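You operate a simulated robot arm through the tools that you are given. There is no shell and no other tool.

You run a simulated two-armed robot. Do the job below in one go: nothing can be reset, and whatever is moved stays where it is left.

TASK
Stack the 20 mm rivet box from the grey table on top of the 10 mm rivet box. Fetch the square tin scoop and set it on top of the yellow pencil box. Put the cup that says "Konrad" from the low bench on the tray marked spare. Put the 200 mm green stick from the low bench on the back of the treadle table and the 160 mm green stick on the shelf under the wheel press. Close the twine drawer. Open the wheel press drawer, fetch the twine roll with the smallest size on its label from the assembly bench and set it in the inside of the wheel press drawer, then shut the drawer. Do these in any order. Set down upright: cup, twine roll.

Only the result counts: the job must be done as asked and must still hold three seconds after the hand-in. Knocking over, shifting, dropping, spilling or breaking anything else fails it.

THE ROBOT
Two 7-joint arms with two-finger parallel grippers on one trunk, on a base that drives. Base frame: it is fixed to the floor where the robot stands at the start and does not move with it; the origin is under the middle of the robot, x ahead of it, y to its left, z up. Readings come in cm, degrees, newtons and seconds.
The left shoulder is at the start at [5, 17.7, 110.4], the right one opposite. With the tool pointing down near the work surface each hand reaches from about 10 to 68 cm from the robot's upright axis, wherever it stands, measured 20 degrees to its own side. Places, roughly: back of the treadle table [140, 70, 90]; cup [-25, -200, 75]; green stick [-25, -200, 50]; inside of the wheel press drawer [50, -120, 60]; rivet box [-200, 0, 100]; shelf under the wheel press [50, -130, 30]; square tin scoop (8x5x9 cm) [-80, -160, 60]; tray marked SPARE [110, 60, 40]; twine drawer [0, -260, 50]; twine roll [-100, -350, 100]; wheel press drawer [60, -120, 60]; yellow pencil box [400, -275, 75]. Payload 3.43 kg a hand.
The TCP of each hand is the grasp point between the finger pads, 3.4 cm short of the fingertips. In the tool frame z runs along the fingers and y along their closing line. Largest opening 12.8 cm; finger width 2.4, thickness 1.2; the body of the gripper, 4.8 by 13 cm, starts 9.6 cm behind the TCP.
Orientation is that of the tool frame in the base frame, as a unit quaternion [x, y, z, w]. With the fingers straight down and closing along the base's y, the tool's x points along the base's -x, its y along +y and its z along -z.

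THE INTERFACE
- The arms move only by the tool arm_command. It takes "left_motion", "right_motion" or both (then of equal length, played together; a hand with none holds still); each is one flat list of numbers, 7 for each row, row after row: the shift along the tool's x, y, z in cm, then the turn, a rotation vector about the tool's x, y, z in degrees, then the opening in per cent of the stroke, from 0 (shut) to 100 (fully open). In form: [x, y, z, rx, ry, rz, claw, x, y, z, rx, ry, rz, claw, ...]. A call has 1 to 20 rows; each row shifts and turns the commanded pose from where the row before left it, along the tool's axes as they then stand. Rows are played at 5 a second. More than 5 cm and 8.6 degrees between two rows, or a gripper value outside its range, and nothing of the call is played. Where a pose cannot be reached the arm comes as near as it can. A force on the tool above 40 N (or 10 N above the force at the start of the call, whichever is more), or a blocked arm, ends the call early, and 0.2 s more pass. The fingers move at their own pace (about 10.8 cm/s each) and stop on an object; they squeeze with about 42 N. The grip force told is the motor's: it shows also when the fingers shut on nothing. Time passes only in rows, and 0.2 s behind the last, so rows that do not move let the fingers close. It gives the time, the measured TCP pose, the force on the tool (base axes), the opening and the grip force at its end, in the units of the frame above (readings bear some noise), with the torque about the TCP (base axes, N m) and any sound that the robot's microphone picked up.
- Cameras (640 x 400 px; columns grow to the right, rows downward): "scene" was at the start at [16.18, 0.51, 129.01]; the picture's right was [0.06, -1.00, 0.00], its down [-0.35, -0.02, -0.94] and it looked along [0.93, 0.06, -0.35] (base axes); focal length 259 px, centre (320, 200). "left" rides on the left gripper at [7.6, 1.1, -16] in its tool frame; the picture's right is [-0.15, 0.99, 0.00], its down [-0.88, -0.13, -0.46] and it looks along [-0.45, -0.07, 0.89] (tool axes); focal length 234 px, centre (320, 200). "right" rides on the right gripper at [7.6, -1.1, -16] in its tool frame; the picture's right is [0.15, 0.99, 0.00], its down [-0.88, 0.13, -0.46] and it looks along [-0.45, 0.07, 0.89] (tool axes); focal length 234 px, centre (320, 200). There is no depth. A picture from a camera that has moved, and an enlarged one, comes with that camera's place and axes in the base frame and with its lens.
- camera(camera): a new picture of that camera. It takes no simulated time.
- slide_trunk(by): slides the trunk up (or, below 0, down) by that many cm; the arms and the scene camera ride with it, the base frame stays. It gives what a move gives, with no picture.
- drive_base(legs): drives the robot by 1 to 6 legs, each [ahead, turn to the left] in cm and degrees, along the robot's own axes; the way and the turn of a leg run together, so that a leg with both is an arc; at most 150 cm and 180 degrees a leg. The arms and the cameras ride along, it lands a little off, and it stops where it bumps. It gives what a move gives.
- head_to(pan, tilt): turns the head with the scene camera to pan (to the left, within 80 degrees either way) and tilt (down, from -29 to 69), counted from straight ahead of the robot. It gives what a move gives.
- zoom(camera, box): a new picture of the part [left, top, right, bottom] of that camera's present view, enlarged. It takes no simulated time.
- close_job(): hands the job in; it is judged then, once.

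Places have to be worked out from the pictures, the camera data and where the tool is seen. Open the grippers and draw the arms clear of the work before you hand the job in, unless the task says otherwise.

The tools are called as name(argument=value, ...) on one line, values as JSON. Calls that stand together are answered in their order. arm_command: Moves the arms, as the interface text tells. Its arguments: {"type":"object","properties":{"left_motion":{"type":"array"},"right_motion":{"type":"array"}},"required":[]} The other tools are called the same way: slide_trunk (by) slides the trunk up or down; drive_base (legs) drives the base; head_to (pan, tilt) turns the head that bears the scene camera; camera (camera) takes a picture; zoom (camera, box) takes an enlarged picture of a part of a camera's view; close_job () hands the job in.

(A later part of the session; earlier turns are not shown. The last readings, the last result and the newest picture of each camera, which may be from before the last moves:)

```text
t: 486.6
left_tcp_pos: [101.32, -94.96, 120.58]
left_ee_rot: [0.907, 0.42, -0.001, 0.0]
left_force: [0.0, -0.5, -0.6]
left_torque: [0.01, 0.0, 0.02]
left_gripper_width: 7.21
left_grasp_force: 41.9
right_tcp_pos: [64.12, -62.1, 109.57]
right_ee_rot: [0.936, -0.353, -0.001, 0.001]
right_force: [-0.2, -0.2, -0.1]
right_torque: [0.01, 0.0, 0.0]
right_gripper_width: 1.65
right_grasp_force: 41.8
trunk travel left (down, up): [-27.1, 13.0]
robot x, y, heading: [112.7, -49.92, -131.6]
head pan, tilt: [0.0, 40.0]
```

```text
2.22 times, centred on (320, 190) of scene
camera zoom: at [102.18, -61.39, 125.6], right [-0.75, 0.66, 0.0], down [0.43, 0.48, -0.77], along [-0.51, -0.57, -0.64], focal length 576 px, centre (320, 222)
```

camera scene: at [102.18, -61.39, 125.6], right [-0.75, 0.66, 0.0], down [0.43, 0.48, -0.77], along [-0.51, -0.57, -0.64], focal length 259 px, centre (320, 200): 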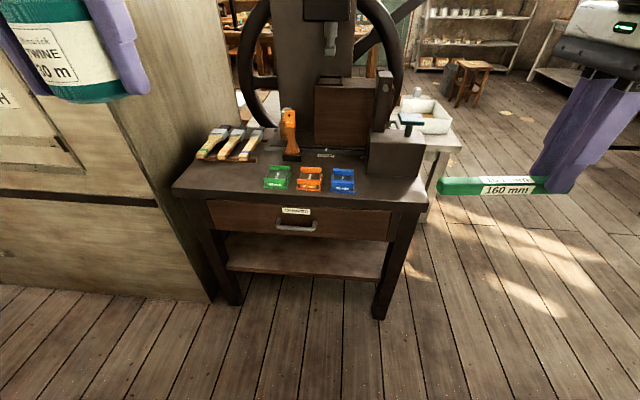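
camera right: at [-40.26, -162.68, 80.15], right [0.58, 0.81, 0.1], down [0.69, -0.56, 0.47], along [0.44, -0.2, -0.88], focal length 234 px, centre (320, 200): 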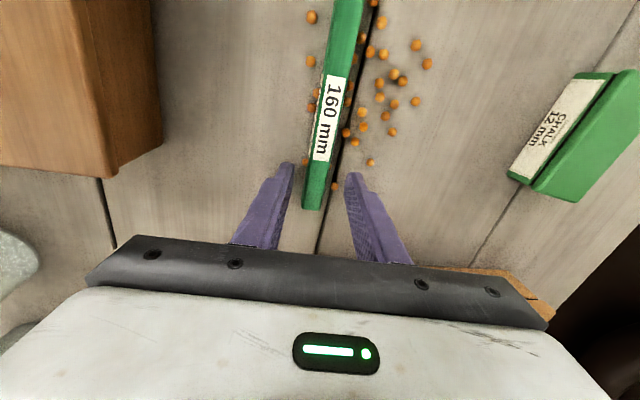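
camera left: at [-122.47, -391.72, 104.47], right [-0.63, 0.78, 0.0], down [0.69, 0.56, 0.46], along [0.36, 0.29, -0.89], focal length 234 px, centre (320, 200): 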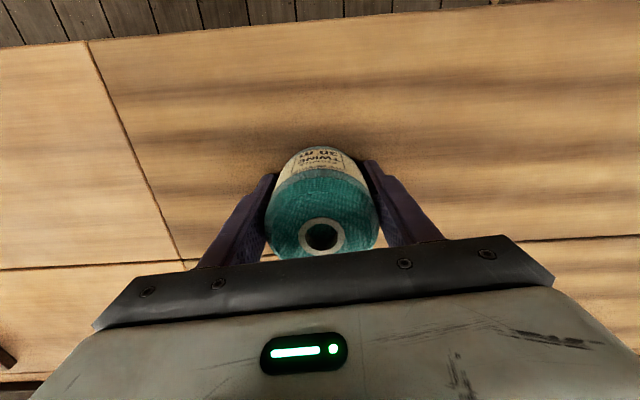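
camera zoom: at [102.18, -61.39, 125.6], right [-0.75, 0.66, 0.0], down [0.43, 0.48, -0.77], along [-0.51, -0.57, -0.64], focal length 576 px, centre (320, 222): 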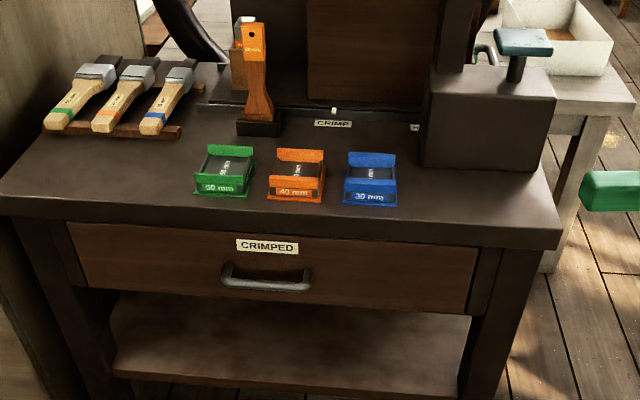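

The press drawer reads CRIMPED with a handle near [68.5,-111,63.5]; the empty shelf is below at z≈32. I shift 13 cm to my left and square up to the press.

drive_base(legs=[[0, 84.3], [13, 0], [0, -90]])

head_to(pan=0, tilt=45)

camera(camera="scene")

```text
t: 495.3
left_tcp_pos: [105.16, -103.06, 120.64]
left_ee_rot: [0.929, 0.37, -0.001, 0.0]
left_force: [0.8, 0.5, -1.0]
left_torque: [0.0, -0.03, -0.02]
left_gripper_width: 7.2
left_grasp_force: 42.2
right_tcp_pos: [71.76, -66.54, 109.67]
right_ee_rot: [0.915, -0.403, -0.001, 0.0]
right_force: [-0.8, 0.3, -0.3]
right_torque: [0.03, 0.01, 0.01]
right_gripper_width: 1.67
right_grasp_force: 42.4
trunk travel left (down, up): [-27.1, 13.0]
robot x, y, heading: [121.46, -59.42, -137.8]
head pan, tilt: [0.0, 40.0]
```

```text
t: 496.0
left_tcp_pos: [105.25, -103.09, 120.58]
left_ee_rot: [0.929, 0.37, -0.002, 0.0]
left_force: [-0.1, -0.4, -1.0]
left_torque: [-0.01, 0.0, 0.02]
left_gripper_width: 7.22
left_grasp_force: 41.9
right_tcp_pos: [71.83, -66.55, 109.62]
right_ee_rot: [0.915, -0.404, -0.001, 0.001]
right_force: [-0.7, 0.5, -0.4]
right_torque: [0.02, 0.0, 0.01]
right_gripper_width: 1.68
right_grasp_force: 42.0
trunk travel left (down, up): [-27.1, 13.0]
robot x, y, heading: [121.17, -59.0, -137.8]
head pan, tilt: [0.0, 45.0]
```

```text
taken
camera scene: at [110.03, -69.62, 124.87], right [-0.67, 0.74, 0.0], down [0.52, 0.48, -0.71], along [-0.52, -0.48, -0.71], focal length 259 px, centre (320, 200)
```

scene: 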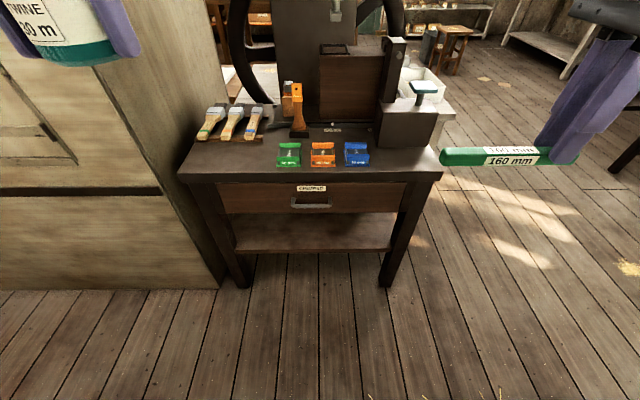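

Squared up at ~78 cm from the press. I bring the stick forward and down, then pitch the right hand 45° so it can reach under the drawer.

arm_command(right_motion=[1.23, 2.05, 3.7, 0, 0, 0, 0, 1.23, 2.05, 3.7, 0, 0, 0, 0, 1.23, 2.05, 3.7, 0, 0, 0, 0, 1.23, 2.05, 3.7, 0, 0, 0, 0, 1.23, 2.05, 3.7, 0, 0, 0, 0, 1.23, 2.05, 3.7, 0, 0, 0, 0, 1.23, 2.05, 3.7, 0, 0, 0, 0, 1.23, 2.05, 3.7, 0, 0, 0, 0, 0, 0, 0, -7.5, 0, 0, 0, 0, 0, 0, -7.5, 0, 0, 0, 0, 0, 0, -7.5, 0, 0, 0, 0, 0, 0, -7.5, 0, 0, 0, 0, 0, 0, -7.5, 0, 0, 0, 0, 0, 0, -7.5, 0, 0, 0])

camera(camera="scene")

camera(camera="right")

```text
t: 499.0
left_tcp_pos: [105.26, -103.0, 120.75]
left_ee_rot: [0.929, 0.371, -0.001, 0.0]
left_force: [0.6, -0.5, -1.4]
left_torque: [0.0, 0.01, 0.01]
left_gripper_width: 7.18
left_grasp_force: 41.9
right_tcp_pos: [66.31, -84.82, 80.09]
right_ee_rot: [0.845, -0.372, -0.156, 0.351]
right_force: [0.2, 0.4, -0.4]
right_torque: [0.04, 0.02, -0.03]
right_gripper_width: 1.65
right_grasp_force: 42.2
trunk travel left (down, up): [-27.1, 13.0]
robot x, y, heading: [120.91, -59.24, -137.6]
head pan, tilt: [0.0, 45.0]
```

```text
taken
camera scene: at [110.03, -69.61, 124.87], right [-0.67, 0.74, 0.0], down [0.52, 0.48, -0.71], along [-0.52, -0.48, -0.71], focal length 259 px, centre (320, 200)
```

scene: 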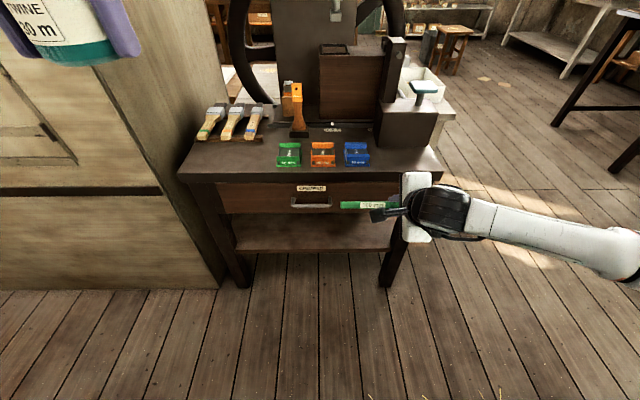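

```text
taken
camera right: at [80.27, -82.29, 90.56], right [-0.42, -0.58, 0.7], down [-0.42, 0.81, 0.41], along [-0.81, -0.12, -0.58], focal length 234 px, centre (320, 200)
```

right: 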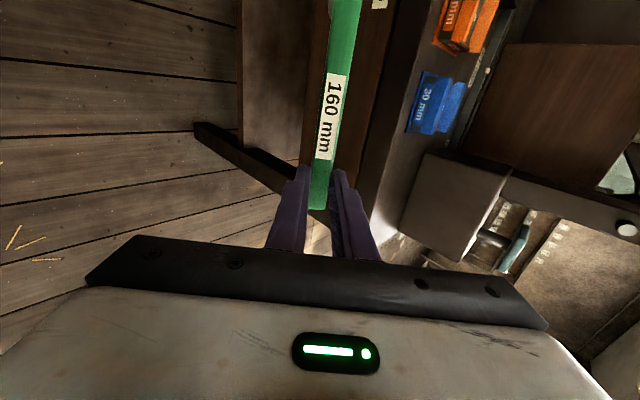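

The pitch is right. I lower the trunk and then the hand so the stick is just above shelf height, still outside.

slide_trunk(by=-26.5)

arm_command(right_motion=[0, -2.76, 2.76, 0, 0, 0, 0, 0, -2.76, 2.76, 0, 0, 0, 0, 0, -2.76, 2.76, 0, 0, 0, 0, 0, -2.76, 2.76, 0, 0, 0, 0])

camera(camera="scene")

camera(camera="right")

```text
t: 501.7
left_tcp_pos: [105.18, -103.15, 94.08]
left_ee_rot: [0.929, 0.37, -0.001, -0.001]
left_force: [0.4, 0.6, -1.6]
left_torque: [0.01, 0.0, -0.05]
left_gripper_width: 7.18
left_grasp_force: 42.6
right_tcp_pos: [66.18, -84.86, 53.58]
right_ee_rot: [0.846, -0.372, -0.156, 0.35]
right_force: [-0.5, 0.0, -0.1]
right_torque: [0.0, 0.03, -0.01]
right_gripper_width: 1.64
right_grasp_force: 42.4
trunk travel left (down, up): [-0.6, 39.5]
robot x, y, heading: [121.31, -59.32, -137.7]
head pan, tilt: [0.0, 45.0]
```

```text
t: 502.7
left_tcp_pos: [104.95, -102.91, 93.98]
left_ee_rot: [0.929, 0.369, 0.0, 0.0]
left_force: [-2.0, 0.1, -1.6]
left_torque: [-0.07, -0.17, 0.01]
left_gripper_width: 7.2
left_grasp_force: 42.0
right_tcp_pos: [66.32, -84.95, 39.96]
right_ee_rot: [0.845, -0.376, -0.153, 0.349]
right_force: [-0.2, -0.1, -1.9]
right_torque: [-0.15, 0.01, 0.11]
right_gripper_width: 1.63
right_grasp_force: 41.9
right hand out of reach, approached as far as the arm can: row 4
trunk travel left (down, up): [-0.6, 39.5]
robot x, y, heading: [121.69, -59.54, -137.9]
head pan, tilt: [0.0, 45.0]
```

```text
taken
camera scene: at [109.82, -69.51, 98.31], right [-0.67, 0.74, 0.0], down [0.53, 0.47, -0.71], along [-0.52, -0.48, -0.71], focal length 259 px, centre (320, 200)
```

scene: 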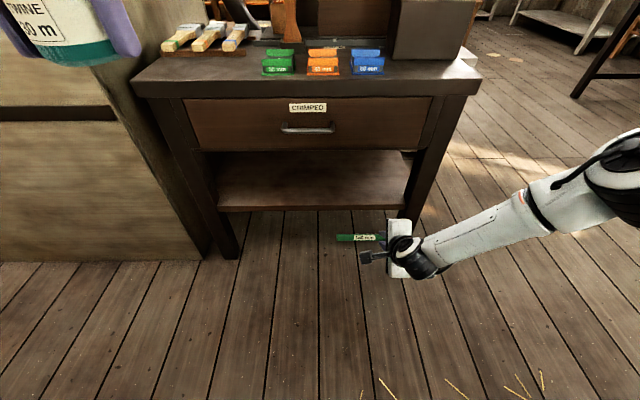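

```text
taken
camera right: at [80.23, -82.48, 50.41], right [-0.42, -0.58, 0.7], down [-0.42, 0.81, 0.41], along [-0.8, -0.12, -0.59], focal length 234 px, centre (320, 200)
```

right: 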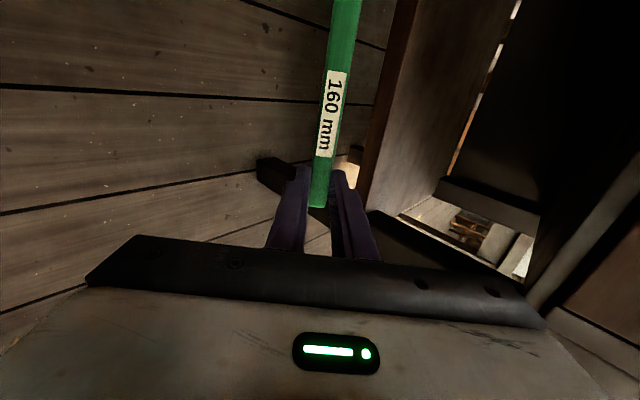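

The arm reached its limit at z=40 with this pitch. I reduce the pitch by 15° and see whether the hand can go lower.

arm_command(right_motion=[0, 0, 0, 7.5, 0, 0, 0, 0, 0, 0, 7.5, 0, 0, 0, 0, -1.2, 2.1, 0, 0, 0, 0, 0, -1, 1.73, 0, 0, 0, 0])

camera(camera="scene")

```text
t: 503.7
left_tcp_pos: [105.15, -103.16, 93.99]
left_ee_rot: [0.929, 0.37, -0.001, 0.0]
left_force: [0.4, 0.3, -1.3]
left_torque: [-0.01, 0.0, -0.03]
left_gripper_width: 7.18
left_grasp_force: 42.2
right_tcp_pos: [66.28, -85.1, 35.68]
right_ee_rot: [0.884, -0.389, -0.105, 0.238]
right_force: [0.7, -0.3, -0.8]
right_torque: [0.02, 0.03, -0.01]
right_gripper_width: 1.67
right_grasp_force: 42.2
trunk travel left (down, up): [-0.6, 39.5]
robot x, y, heading: [121.33, -59.15, -137.7]
head pan, tilt: [0.0, 45.0]
```

```text
taken
camera scene: at [110.04, -69.62, 98.37], right [-0.67, 0.74, 0.0], down [0.52, 0.48, -0.71], along [-0.52, -0.48, -0.71], focal length 259 px, centre (320, 200)
```

scene: 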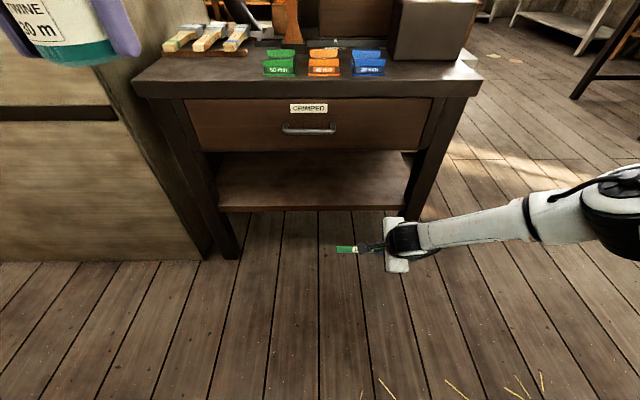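

At 30° pitch the hand reaches z≈36. I raise 1.3 cm for clearance and roll forward 23 cm so the stick goes over the shelf's front edge.

arm_command(right_motion=[0, 0.65, -1.13, 0, 0, 0, 0])

drive_base(legs=[[16, 0]])

camera(camera="scene")

camera(camera="right")

```text
t: 504.1
left_tcp_pos: [105.21, -103.02, 94.12]
left_ee_rot: [0.929, 0.37, -0.001, -0.001]
left_force: [-0.6, 0.5, -1.8]
left_torque: [0.01, -0.03, -0.04]
left_gripper_width: 7.14
left_grasp_force: 41.8
right_tcp_pos: [66.23, -84.88, 37.01]
right_ee_rot: [0.884, -0.389, -0.105, 0.237]
right_force: [-0.2, 0.0, -1.1]
right_torque: [0.02, -0.03, -0.01]
right_gripper_width: 1.64
right_grasp_force: 42.2
trunk travel left (down, up): [-0.6, 39.5]
robot x, y, heading: [121.32, -59.33, -137.8]
head pan, tilt: [0.0, 45.0]
```

```text
t: 505.5
left_tcp_pos: [93.28, -113.96, 94.01]
left_ee_rot: [0.929, 0.37, -0.001, -0.001]
left_force: [0.5, -0.3, -0.9]
left_torque: [0.01, -0.03, 0.02]
left_gripper_width: 7.2
left_grasp_force: 41.5
right_tcp_pos: [54.19, -95.81, 37.04]
right_ee_rot: [0.884, -0.389, -0.106, 0.237]
right_force: [0.1, -0.1, 0.5]
right_torque: [-0.04, 0.03, -0.02]
right_gripper_width: 1.64
right_grasp_force: 41.7
trunk travel left (down, up): [-0.6, 39.5]
robot x, y, heading: [109.32, -70.35, -137.4]
head pan, tilt: [0.0, 45.0]
```

```text
taken
camera scene: at [98.05, -80.51, 98.37], right [-0.67, 0.74, 0.0], down [0.52, 0.48, -0.71], along [-0.52, -0.48, -0.71], focal length 259 px, centre (320, 200)
```

scene: 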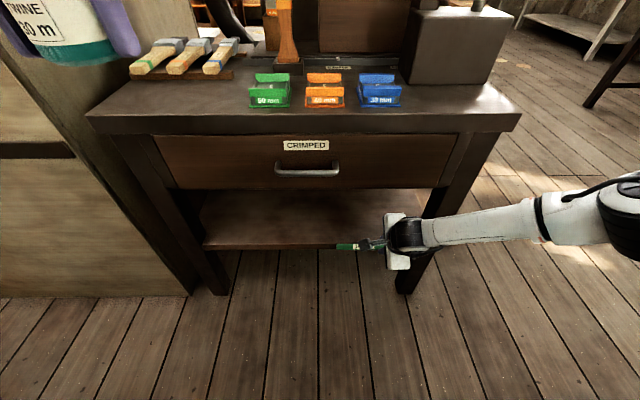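

```text
taken
camera right: at [66.02, -95.42, 50.24], right [-0.53, -0.69, 0.5], down [-0.51, 0.73, 0.46], along [-0.68, -0.01, -0.74], focal length 234 px, centre (320, 200)
```

right: 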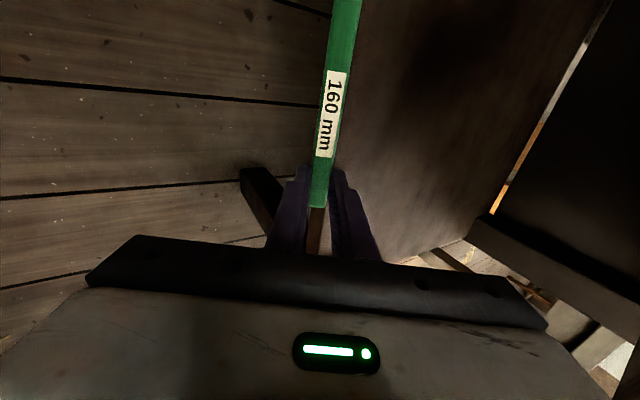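

The stick is at the shelf's front edge, slightly above it. I roll 8 cm further.

drive_base(legs=[[8, 0]])

camera(camera="right")

zoom(camera="scene", box=[260, 180, 460, 330])

```text
t: 506.6
left_tcp_pos: [87.38, -119.33, 94.11]
left_ee_rot: [0.929, 0.37, -0.002, 0.0]
left_force: [1.0, -0.2, -0.1]
left_torque: [-0.04, -0.02, -0.03]
left_gripper_width: 7.19
left_grasp_force: 42.5
right_tcp_pos: [48.35, -101.38, 37.3]
right_ee_rot: [0.883, -0.389, -0.106, 0.24]
right_force: [-2.5, -3.1, 11.1]
right_torque: [-0.31, 0.14, -0.02]
right_gripper_width: 1.66
right_grasp_force: 42.1
trunk travel left (down, up): [-0.6, 39.5]
robot x, y, heading: [103.61, -75.3, -137.7]
head pan, tilt: [0.0, 45.0]
```

```text
taken
camera right: at [60.03, -100.89, 50.42], right [-0.53, -0.68, 0.5], down [-0.51, 0.73, 0.46], along [-0.68, -0.01, -0.73], focal length 234 px, centre (320, 200)
```

right: 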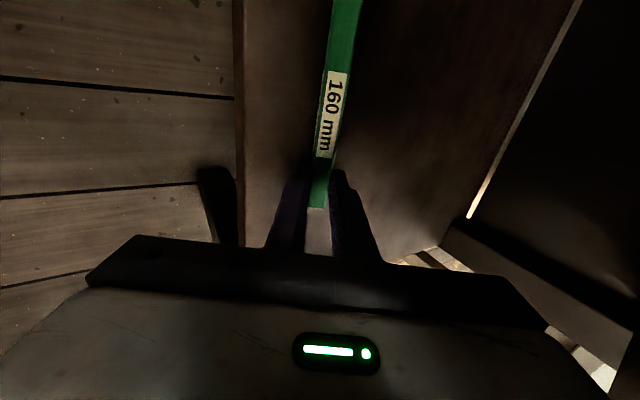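

```text
2.67 times, centred on (360, 255) of scene
camera zoom: at [92.2, -85.86, 98.39], right [-0.67, 0.74, 0.0], down [0.52, 0.48, -0.71], along [-0.52, -0.48, -0.71], focal length 691 px, centre (213, 53)
```

zoom: 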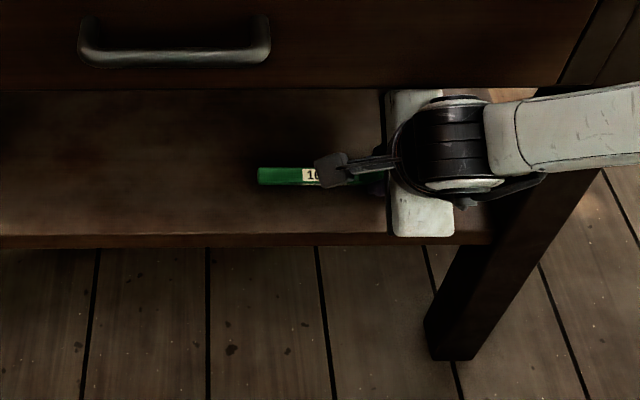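

The finger tips already touch the shelf (11 N) with the stick ~5 cm inside. I ease up 0.3 cm and open the fingers.

arm_command(right_motion=[0, 0.15, -0.26, 0, 0, 0, 0, 0, 0, 0, 0, 0, 0, 18, 0, 0.1, -0.17, 0, 0, 0, 25, 0, 0, 0, 0, 0, 0, 32])

camera(camera="right")

zoom(camera="scene", box=[260, 180, 460, 330])

```text
t: 507.6
left_tcp_pos: [87.35, -119.33, 94.05]
left_ee_rot: [0.929, 0.37, -0.001, 0.0]
left_force: [0.2, -0.8, -1.7]
left_torque: [-0.01, 0.01, 0.02]
left_gripper_width: 7.17
left_grasp_force: 42.0
right_tcp_pos: [48.26, -101.28, 37.71]
right_ee_rot: [0.884, -0.388, -0.106, 0.238]
right_force: [0.6, -0.2, -0.1]
right_torque: [-0.03, 0.01, -0.04]
right_gripper_width: 4.09
right_grasp_force: 0.1
trunk travel left (down, up): [-0.6, 39.5]
robot x, y, heading: [103.28, -75.38, -137.8]
head pan, tilt: [0.0, 45.0]
```

```text
taken
camera right: at [60.0, -100.9, 50.83], right [-0.53, -0.68, 0.5], down [-0.51, 0.73, 0.46], along [-0.68, -0.01, -0.73], focal length 234 px, centre (320, 200)
```

right: 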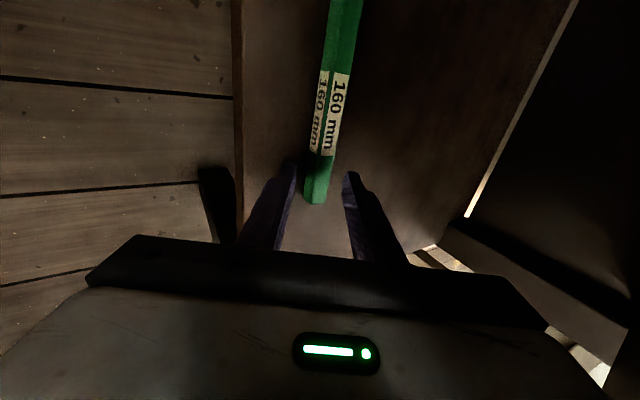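

```text
2.67 times, centred on (360, 255) of scene
camera zoom: at [92.13, -85.9, 98.37], right [-0.67, 0.74, 0.0], down [0.52, 0.48, -0.71], along [-0.52, -0.48, -0.71], focal length 691 px, centre (213, 53)
```

zoom: 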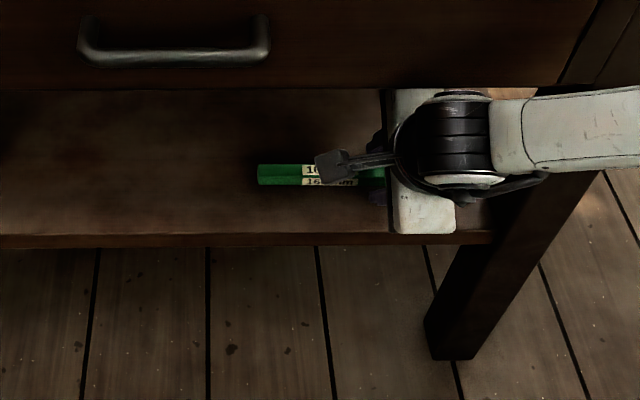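

The stick has settled flat on the shelf. I withdraw the hand straight back with a slight rise.

arm_command(right_motion=[0, -1.58, -1.26, 0, 0, 0, 32, 0, -1.58, -1.26, 0, 0, 0, 32, 0, -1.58, -1.26, 0, 0, 0, 32, 0, -1.58, -1.26, 0, 0, 0, 32, 0, -1.58, -1.26, 0, 0, 0, 32])

drive_base(legs=[[-20, 0]])

camera(camera="scene")

zoom(camera="scene", box=[160, 120, 440, 290])

```text
t: 508.8
left_tcp_pos: [87.43, -119.35, 94.13]
left_ee_rot: [0.929, 0.369, -0.002, 0.0]
left_force: [-0.7, 0.0, -0.8]
left_torque: [-0.01, 0.01, -0.01]
left_gripper_width: 7.17
left_grasp_force: 42.6
right_tcp_pos: [55.6, -94.73, 39.15]
right_ee_rot: [0.883, -0.389, -0.107, 0.24]
right_force: [0.0, 0.7, 0.4]
right_torque: [0.02, 0.01, -0.01]
right_gripper_width: 4.1
right_grasp_force: 0.1
trunk travel left (down, up): [-0.6, 39.5]
robot x, y, heading: [103.37, -75.61, -137.7]
head pan, tilt: [0.0, 45.0]
```

```text
t: 510.4
left_tcp_pos: [101.94, -105.95, 94.13]
left_ee_rot: [0.929, 0.369, -0.001, 0.0]
left_force: [-0.1, -0.3, -0.7]
left_torque: [-0.02, -0.01, -0.02]
left_gripper_width: 7.18
left_grasp_force: 42.7
right_tcp_pos: [70.1, -81.41, 39.15]
right_ee_rot: [0.883, -0.389, -0.106, 0.239]
right_force: [0.0, 0.4, 0.8]
right_torque: [-0.02, 0.0, 0.01]
right_gripper_width: 4.09
right_grasp_force: 0.0
trunk travel left (down, up): [-0.6, 39.5]
robot x, y, heading: [118.44, -62.71, -137.8]
head pan, tilt: [0.0, 45.0]
```

```text
taken
camera scene: at [106.66, -72.68, 98.37], right [-0.67, 0.74, 0.0], down [0.52, 0.48, -0.71], along [-0.52, -0.48, -0.71], focal length 259 px, centre (320, 200)
```

scene: 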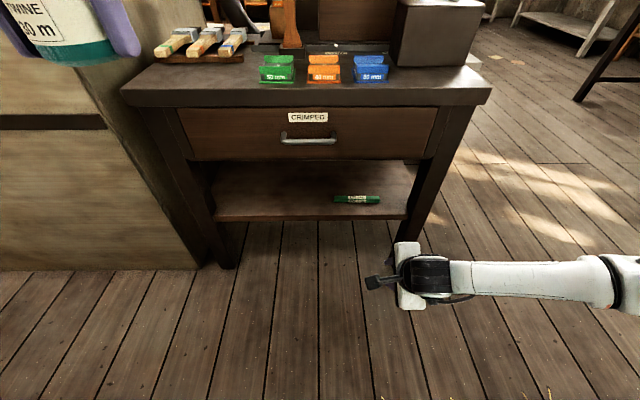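

```text
2.29 times, centred on (300, 205) of scene
camera zoom: at [106.66, -72.68, 98.37], right [-0.67, 0.74, 0.0], down [0.52, 0.48, -0.71], along [-0.52, -0.48, -0.71], focal length 593 px, centre (366, 189)
```

zoom: 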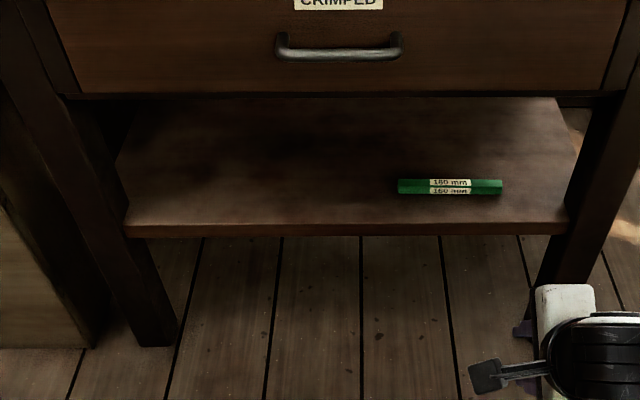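

The 160 mm stick lies flat on the shelf. Now for the drawer: I raise the trunk and shift 18 cm to my left so the handle is ahead of my right shoulder.

slide_trunk(by=26.5)

drive_base(legs=[[0, 90], [18, 0], [0, -90]])

camera(camera="scene")

zoom(camera="scene", box=[280, 130, 460, 260])

camera(camera="right")

```text
t: 513.1
left_tcp_pos: [101.85, -105.98, 120.53]
left_ee_rot: [0.929, 0.369, -0.001, -0.001]
left_force: [0.2, 0.1, -1.3]
left_torque: [-0.01, -0.01, -0.03]
left_gripper_width: 7.2
left_grasp_force: 42.4
right_tcp_pos: [70.14, -81.4, 65.69]
right_ee_rot: [0.884, -0.389, -0.107, 0.238]
right_force: [0.3, -0.1, -0.6]
right_torque: [0.02, -0.02, -0.01]
right_gripper_width: 4.09
right_grasp_force: 0.1
trunk travel left (down, up): [-27.1, 13.0]
robot x, y, heading: [117.93, -62.33, -137.6]
head pan, tilt: [0.0, 45.0]
```

```text
t: 522.1
left_tcp_pos: [113.32, -119.6, 120.62]
left_ee_rot: [0.931, 0.366, 0.0, -0.001]
left_force: [0.5, -0.2, -2.5]
left_torque: [0.02, 0.01, 0.02]
left_gripper_width: 7.18
left_grasp_force: 42.2
right_tcp_pos: [81.78, -94.73, 65.73]
right_ee_rot: [0.882, -0.393, -0.107, 0.238]
right_force: [0.8, -0.2, 0.4]
right_torque: [0.02, 0.03, 0.02]
right_gripper_width: 4.1
right_grasp_force: 0.0
trunk travel left (down, up): [-27.1, 13.0]
robot x, y, heading: [129.78, -75.71, -137.9]
head pan, tilt: [0.0, 45.0]
```

```text
taken
camera scene: at [118.39, -86.25, 124.87], right [-0.67, 0.75, 0.0], down [0.53, 0.47, -0.71], along [-0.53, -0.47, -0.71], focal length 259 px, centre (320, 200)
```

scene: 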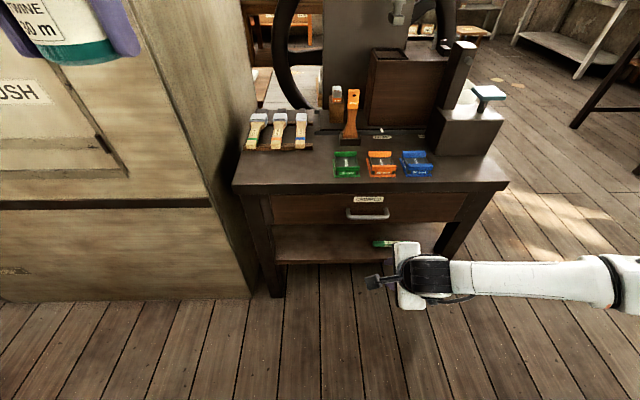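

```text
3.08 times, centred on (370, 195) of scene
camera zoom: at [118.39, -86.25, 124.87], right [-0.67, 0.75, 0.0], down [0.53, 0.47, -0.71], along [-0.53, -0.47, -0.71], focal length 798 px, centre (166, 215)
```

zoom: 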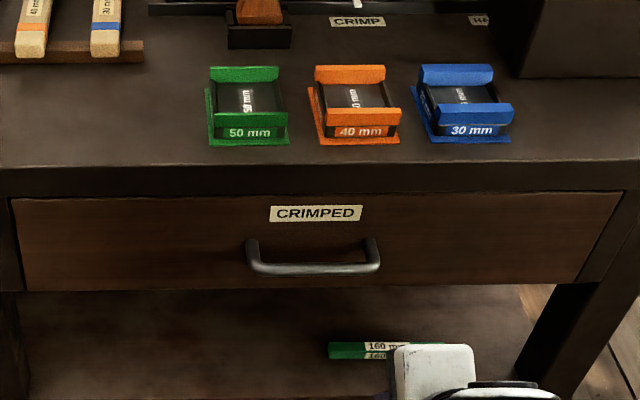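

```text
taken
camera right: at [93.58, -94.3, 78.86], right [-0.54, -0.68, 0.5], down [-0.5, 0.73, 0.46], along [-0.68, 0.0, -0.73], focal length 234 px, centre (320, 200)
```

right: 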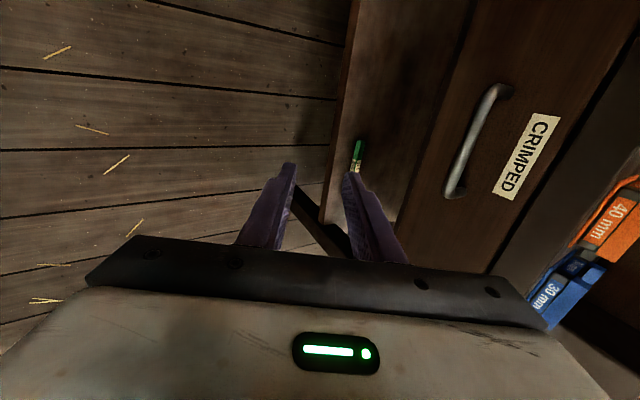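

Triangulating, the handle bar is at about [70.4,-109.9,66], 4 cm out from the panel. I pitch the right hand to 55° and bring it just short of the bar, fingers above and below it.

arm_command(right_motion=[0, 0, 0, -8.33, 0, 0, 30, 0, 0, 0, -8.33, 0, 0, 30, 0, 0, 0, -8.33, 0, 0, 30, 1.23, 3.63, 2.34, 0, 0, 0, 30, 1.23, 3.63, 2.34, 0, 0, 0, 30, 1.23, 3.63, 2.34, 0, 0, 0, 30])

camera(camera="right")

zoom(camera="scene", box=[280, 130, 460, 260])

```text
t: 523.5
left_tcp_pos: [113.33, -119.68, 120.62]
left_ee_rot: [0.93, 0.367, -0.002, -0.001]
left_force: [-0.2, 0.4, -1.6]
left_torque: [-0.01, 0.02, -0.03]
left_gripper_width: 7.17
left_grasp_force: 42.0
right_tcp_pos: [74.33, -106.21, 66.39]
right_ee_rot: [0.869, -0.388, -0.126, 0.281]
right_force: [-0.5, 0.5, -0.2]
right_torque: [-0.03, -0.02, 0.0]
right_gripper_width: 3.83
right_grasp_force: 0.1
right hand out of reach, approached as far as the arm can: row 2, 3
trunk travel left (down, up): [-27.1, 13.0]
robot x, y, heading: [129.86, -75.71, -138.1]
head pan, tilt: [0.0, 45.0]
```

```text
taken
camera right: at [87.04, -104.99, 78.66], right [-0.5, -0.65, 0.58], down [-0.47, 0.76, 0.45], along [-0.73, -0.05, -0.68], focal length 234 px, centre (320, 200)
```

right: 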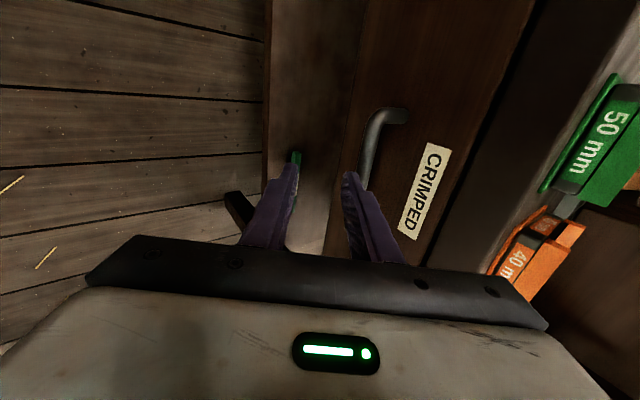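

```text
3.08 times, centred on (370, 195) of scene
camera zoom: at [118.4, -86.29, 124.86], right [-0.67, 0.75, 0.0], down [0.53, 0.47, -0.71], along [-0.53, -0.47, -0.71], focal length 798 px, centre (166, 215)
```

zoom: 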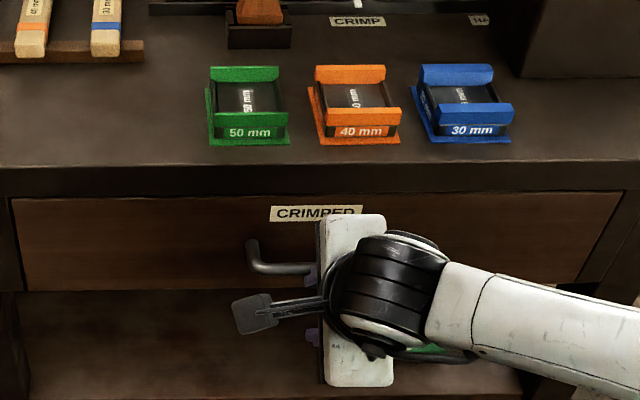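

The wrist limits the pitch to about 36° here, which still allows hooking the bar. I set the commanded pitch back accordingly and re-check the pose.

arm_command(right_motion=[0, 0, 0, 6.7, 0, 0, 24, 0, 0, 0, 6.7, 0, 0, 24, 0, 0, 0, 6.7, 0, 0, 24])

camera(camera="right")

zoom(camera="scene", box=[280, 130, 460, 260])

```text
t: 524.4
left_tcp_pos: [113.31, -119.64, 120.63]
left_ee_rot: [0.93, 0.366, -0.002, 0.0]
left_force: [0.2, 0.0, -1.2]
left_torque: [0.04, 0.01, 0.02]
left_gripper_width: 7.18
left_grasp_force: 41.8
right_tcp_pos: [74.59, -106.1, 66.42]
right_ee_rot: [0.905, -0.403, -0.057, 0.125]
right_force: [0.1, 0.1, 0.3]
right_torque: [-0.04, 0.0, 0.0]
right_gripper_width: 3.09
right_grasp_force: 0.0
trunk travel left (down, up): [-27.1, 13.0]
robot x, y, heading: [129.65, -76.12, -138.3]
head pan, tilt: [0.0, 45.0]
```

```text
taken
camera right: at [83.66, -108.13, 81.41], right [-0.61, -0.75, 0.27], down [-0.59, 0.65, 0.47], along [-0.53, 0.13, -0.84], focal length 234 px, centre (320, 200)
```

right: 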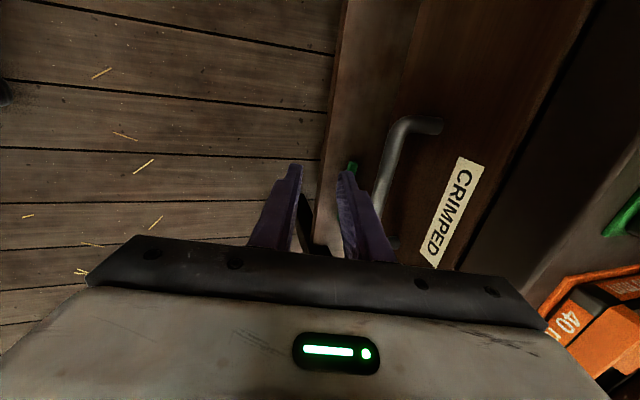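

```text
3.08 times, centred on (370, 195) of scene
camera zoom: at [118.41, -86.28, 124.86], right [-0.67, 0.75, 0.0], down [0.53, 0.47, -0.71], along [-0.53, -0.47, -0.71], focal length 798 px, centre (166, 215)
```

zoom: 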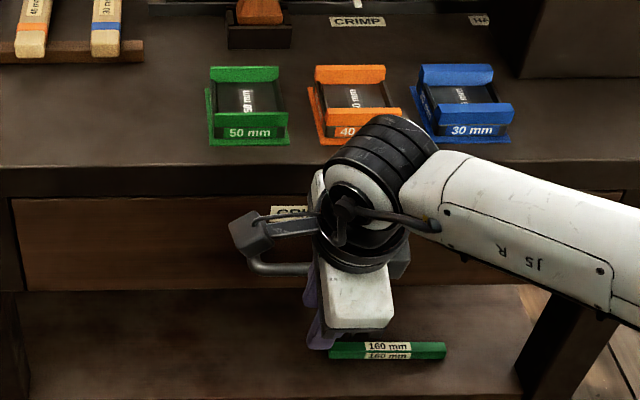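

The pitch now is only 16°. I raise the hand a bit, back off 3 cm and pitch to ~36° again.

arm_command(right_motion=[0, -0.75, -2.8, 0, 0, 0, 24, 0, -0.75, -2.8, 0, 0, 0, 24, 0, 0, 0, -6.5, 0, 0, 24, 0, 0, 0, -6.5, 0, 0, 24, 0, 0, 0, -6.5, 0, 0, 24])

camera(camera="right")

```text
t: 525.5
left_tcp_pos: [113.33, -119.58, 120.56]
left_ee_rot: [0.931, 0.366, -0.001, 0.0]
left_force: [0.2, -0.7, -1.1]
left_torque: [0.05, 0.0, -0.02]
left_gripper_width: 7.19
left_grasp_force: 42.5
right_tcp_pos: [76.83, -104.12, 71.41]
right_ee_rot: [0.87, -0.388, -0.125, 0.278]
right_force: [-0.1, -0.3, 0.3]
right_torque: [0.03, 0.0, -0.03]
right_gripper_width: 3.05
right_grasp_force: 0.1
trunk travel left (down, up): [-27.1, 13.0]
robot x, y, heading: [130.0, -75.8, -138.1]
head pan, tilt: [0.0, 45.0]
```

```text
taken
camera right: at [89.45, -102.94, 83.69], right [-0.5, -0.65, 0.57], down [-0.47, 0.76, 0.45], along [-0.73, -0.04, -0.69], focal length 234 px, centre (320, 200)
```

right: 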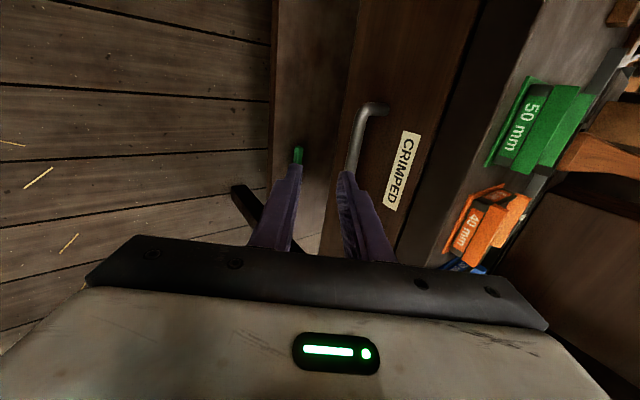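

The bar is 3.9 cm along tool-y and 9.4 cm ahead along the tool axis – matching the picture. I shift sideways in tool-y, then advance so the bar lies between the fingers.

arm_command(right_motion=[0, 3.9, 0, 0, 0, 0, 26, 0, 0, 3.4, 0, 0, 0, 26, 0, 0, 3.6, 0, 0, 0, 26])

camera(camera="right")

zoom(camera="scene", box=[280, 130, 460, 260])

```text
t: 526.4
left_tcp_pos: [113.31, -119.72, 120.54]
left_ee_rot: [0.93, 0.367, -0.001, 0.0]
left_force: [0.5, 1.0, -1.9]
left_torque: [0.02, 0.0, -0.01]
left_gripper_width: 7.16
left_grasp_force: 41.9
right_tcp_pos: [71.26, -108.9, 67.96]
right_ee_rot: [0.87, -0.388, -0.124, 0.277]
right_force: [-0.4, 0.0, -0.1]
right_torque: [-0.01, -0.02, 0.03]
right_gripper_width: 3.34
right_grasp_force: 0.0
trunk travel left (down, up): [-27.1, 13.0]
robot x, y, heading: [129.91, -76.01, -138.2]
head pan, tilt: [0.0, 45.0]
```

```text
taken
camera right: at [83.9, -107.79, 80.32], right [-0.5, -0.65, 0.57], down [-0.47, 0.76, 0.45], along [-0.72, -0.04, -0.69], focal length 234 px, centre (320, 200)
```

right: 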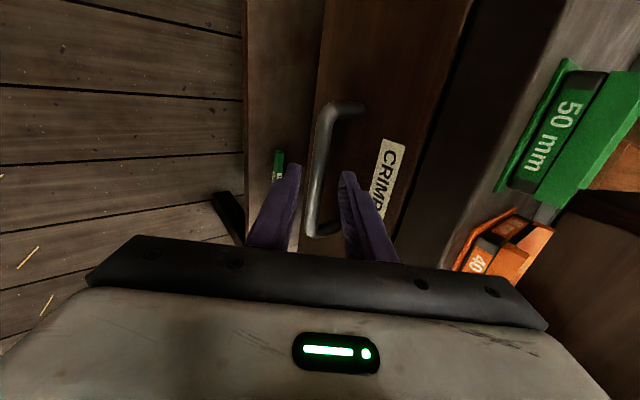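

```text
3.08 times, centred on (370, 195) of scene
camera zoom: at [118.39, -86.28, 124.87], right [-0.67, 0.75, 0.0], down [0.53, 0.47, -0.71], along [-0.53, -0.47, -0.71], focal length 798 px, centre (166, 215)
```

zoom: 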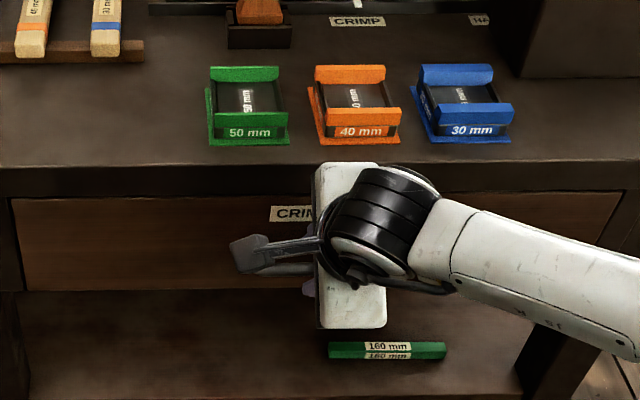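

The bar lies between the fingers. I close on it.

arm_command(right_motion=[0, 0, 0, 0, 0, 0, 12, 0, 0, 0, 0, 0, 0, 0, 0, 0, 0, 0, 0, 0, 0, 0, 0, 0, 0, 0, 0, 0])

camera(camera="right")

```text
t: 527.4
left_tcp_pos: [113.36, -119.68, 120.67]
left_ee_rot: [0.931, 0.366, 0.0, -0.001]
left_force: [1.0, 0.2, -0.7]
left_torque: [-0.01, 0.0, 0.0]
left_gripper_width: 7.18
left_grasp_force: 41.7
right_tcp_pos: [71.47, -108.81, 67.94]
right_ee_rot: [0.871, -0.388, -0.125, 0.275]
right_force: [5.0, 5.0, -2.1]
right_torque: [0.75, 0.38, 1.01]
right_gripper_width: 1.34
right_grasp_force: 45.6
trunk travel left (down, up): [-27.1, 13.0]
robot x, y, heading: [129.95, -76.12, -138.2]
head pan, tilt: [0.0, 45.0]
```

```text
taken
camera right: at [83.98, -107.71, 80.24], right [-0.5, -0.65, 0.57], down [-0.47, 0.76, 0.45], along [-0.72, -0.04, -0.69], focal length 234 px, centre (320, 200)
```

right: 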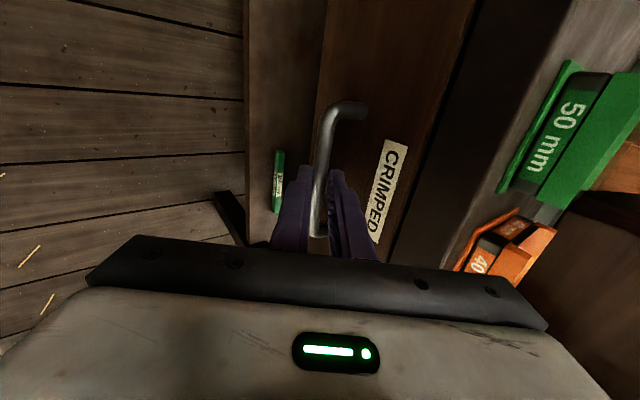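

The bar is gripped (1.3 cm thick). I pull straight back 8 cm with the arm.

arm_command(right_motion=[0, -1.63, -1.16, 0, 0, 0, 0, 0, -1.63, -1.16, 0, 0, 0, 0, 0, -1.63, -1.16, 0, 0, 0, 0, 0, -1.63, -1.16, 0, 0, 0, 0])

camera(camera="right")

zoom(camera="scene", box=[220, 110, 460, 280])

```text
t: 528.4
left_tcp_pos: [113.24, -119.62, 120.59]
left_ee_rot: [0.931, 0.366, -0.002, 0.0]
left_force: [-0.3, 0.2, -0.4]
left_torque: [0.02, 0.0, 0.0]
left_gripper_width: 7.2
left_grasp_force: 42.5
right_tcp_pos: [77.3, -103.52, 67.94]
right_ee_rot: [0.87, -0.389, -0.125, 0.275]
right_force: [-4.7, 6.0, -1.8]
right_torque: [0.27, 0.05, 1.2]
right_gripper_width: 1.34
right_grasp_force: 44.7
trunk travel left (down, up): [-27.1, 13.0]
robot x, y, heading: [129.73, -75.96, -138.2]
head pan, tilt: [0.0, 45.0]
```

```text
taken
camera right: at [89.89, -102.33, 80.22], right [-0.5, -0.65, 0.57], down [-0.47, 0.76, 0.45], along [-0.73, -0.04, -0.69], focal length 234 px, centre (320, 200)
```

right: 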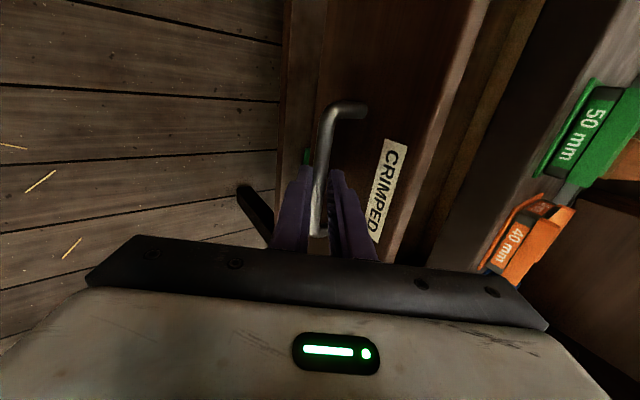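

```text
2.35 times, centred on (340, 195) of scene
camera zoom: at [118.36, -86.21, 124.87], right [-0.67, 0.75, 0.0], down [0.53, 0.47, -0.71], along [-0.53, -0.47, -0.71], focal length 610 px, centre (273, 212)
```

zoom: 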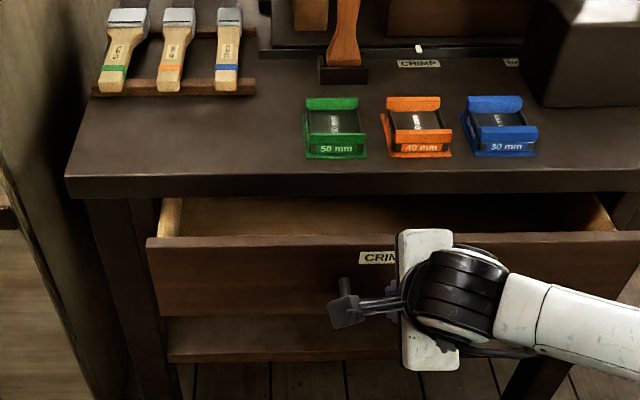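

The drawer slides out easily. I pull the rest by rolling the base back 17 cm with the hand holding the bar.

drive_base(legs=[[-17, 0]])

camera(camera="scene")

zoom(camera="scene", box=[200, 90, 460, 270])

```text
t: 529.8
left_tcp_pos: [126.01, -108.16, 120.58]
left_ee_rot: [0.931, 0.366, -0.002, 0.001]
left_force: [-0.5, 0.3, 0.0]
left_torque: [-0.03, -0.02, 0.02]
left_gripper_width: 7.19
left_grasp_force: 42.0
right_tcp_pos: [89.78, -91.8, 67.84]
right_ee_rot: [0.869, -0.39, -0.129, 0.275]
right_force: [-14.8, 16.3, 3.6]
right_torque: [0.74, 0.72, 0.65]
right_gripper_width: 1.37
right_grasp_force: 44.3
trunk travel left (down, up): [-27.1, 13.0]
robot x, y, heading: [142.42, -64.42, -138.2]
head pan, tilt: [0.0, 45.0]
```

```text
taken
camera scene: at [131.09, -74.77, 124.88], right [-0.67, 0.75, 0.0], down [0.53, 0.47, -0.71], along [-0.53, -0.47, -0.71], focal length 259 px, centre (320, 200)
```

scene: 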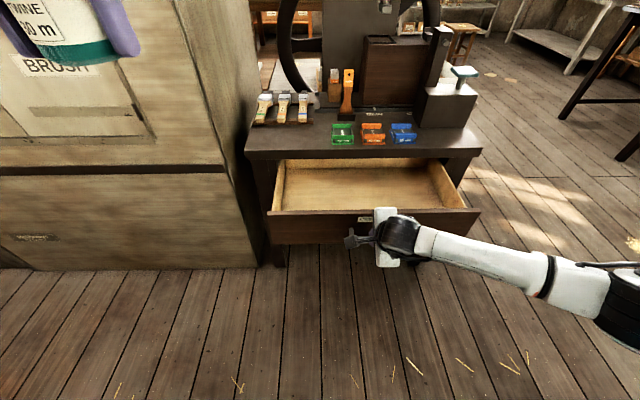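

```text
2.22 times, centred on (330, 180) of scene
camera zoom: at [131.09, -74.77, 124.88], right [-0.67, 0.75, 0.0], down [0.53, 0.47, -0.71], along [-0.53, -0.47, -0.71], focal length 576 px, centre (298, 244)
```

zoom: 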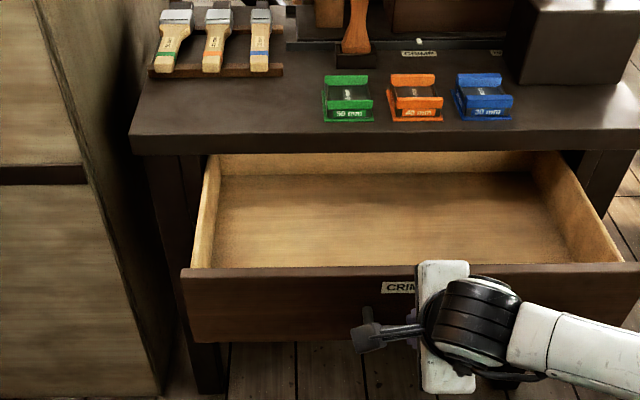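

The drawer is open about 25 cm. I release the bar, withdraw, and raise the right hand out of the way.

arm_command(right_motion=[0, 0, 0, 0, 0, 0, 15, 0, 0, 0, 0, 0, 0, 26, 0, 0, -2, 0, 0, 0, 30, 0, 0, -3, 0, 0, 0, 30, 0, 0, -3, 0, 0, 0, 30, 0, 1.5, -2.5, 0, 0, 0, 30, 0, 2.5, -3.5, 0, 0, 0, 30, 0, 2.5, -3.5, 0, 0, 0, 30, 0, 2.5, -3.5, 0, 0, 0, 30, 0, 0, 0, 8, 0, 0, 30, 0, 0, 0, 8, 0, 0, 30, 0, 0, 0, 8, 0, 0, 30, 0, 0, 0, 8, 0, 0, 30, 0, 0, 0, 3.5, 0, 0, 30])

camera(camera="scene")

```text
t: 532.8
left_tcp_pos: [126.06, -108.3, 120.58]
left_ee_rot: [0.931, 0.366, 0.0, -0.001]
left_force: [-0.2, 0.5, -1.0]
left_torque: [0.02, -0.03, 0.0]
left_gripper_width: 7.18
left_grasp_force: 42.5
right_tcp_pos: [93.49, -88.94, 90.26]
right_ee_rot: [0.912, -0.411, -0.004, -0.005]
right_force: [0.5, 0.0, -0.3]
right_torque: [-0.02, -0.02, -0.01]
right_gripper_width: 3.84
right_grasp_force: 0.1
trunk travel left (down, up): [-27.1, 13.0]
robot x, y, heading: [142.29, -64.61, -138.3]
head pan, tilt: [0.0, 45.0]
```

```text
taken
camera scene: at [131.11, -74.89, 124.87], right [-0.67, 0.75, 0.0], down [0.53, 0.47, -0.71], along [-0.53, -0.47, -0.71], focal length 259 px, centre (320, 200)
```

scene: 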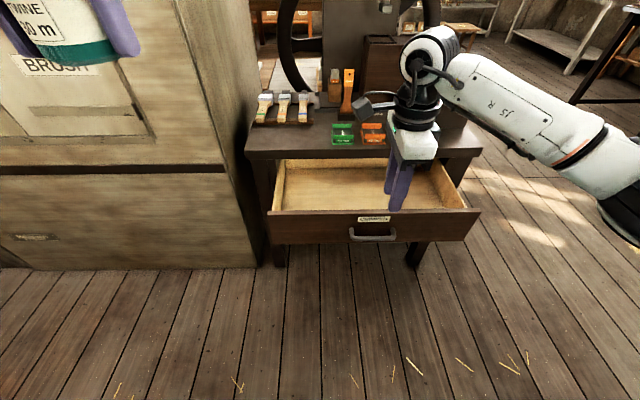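

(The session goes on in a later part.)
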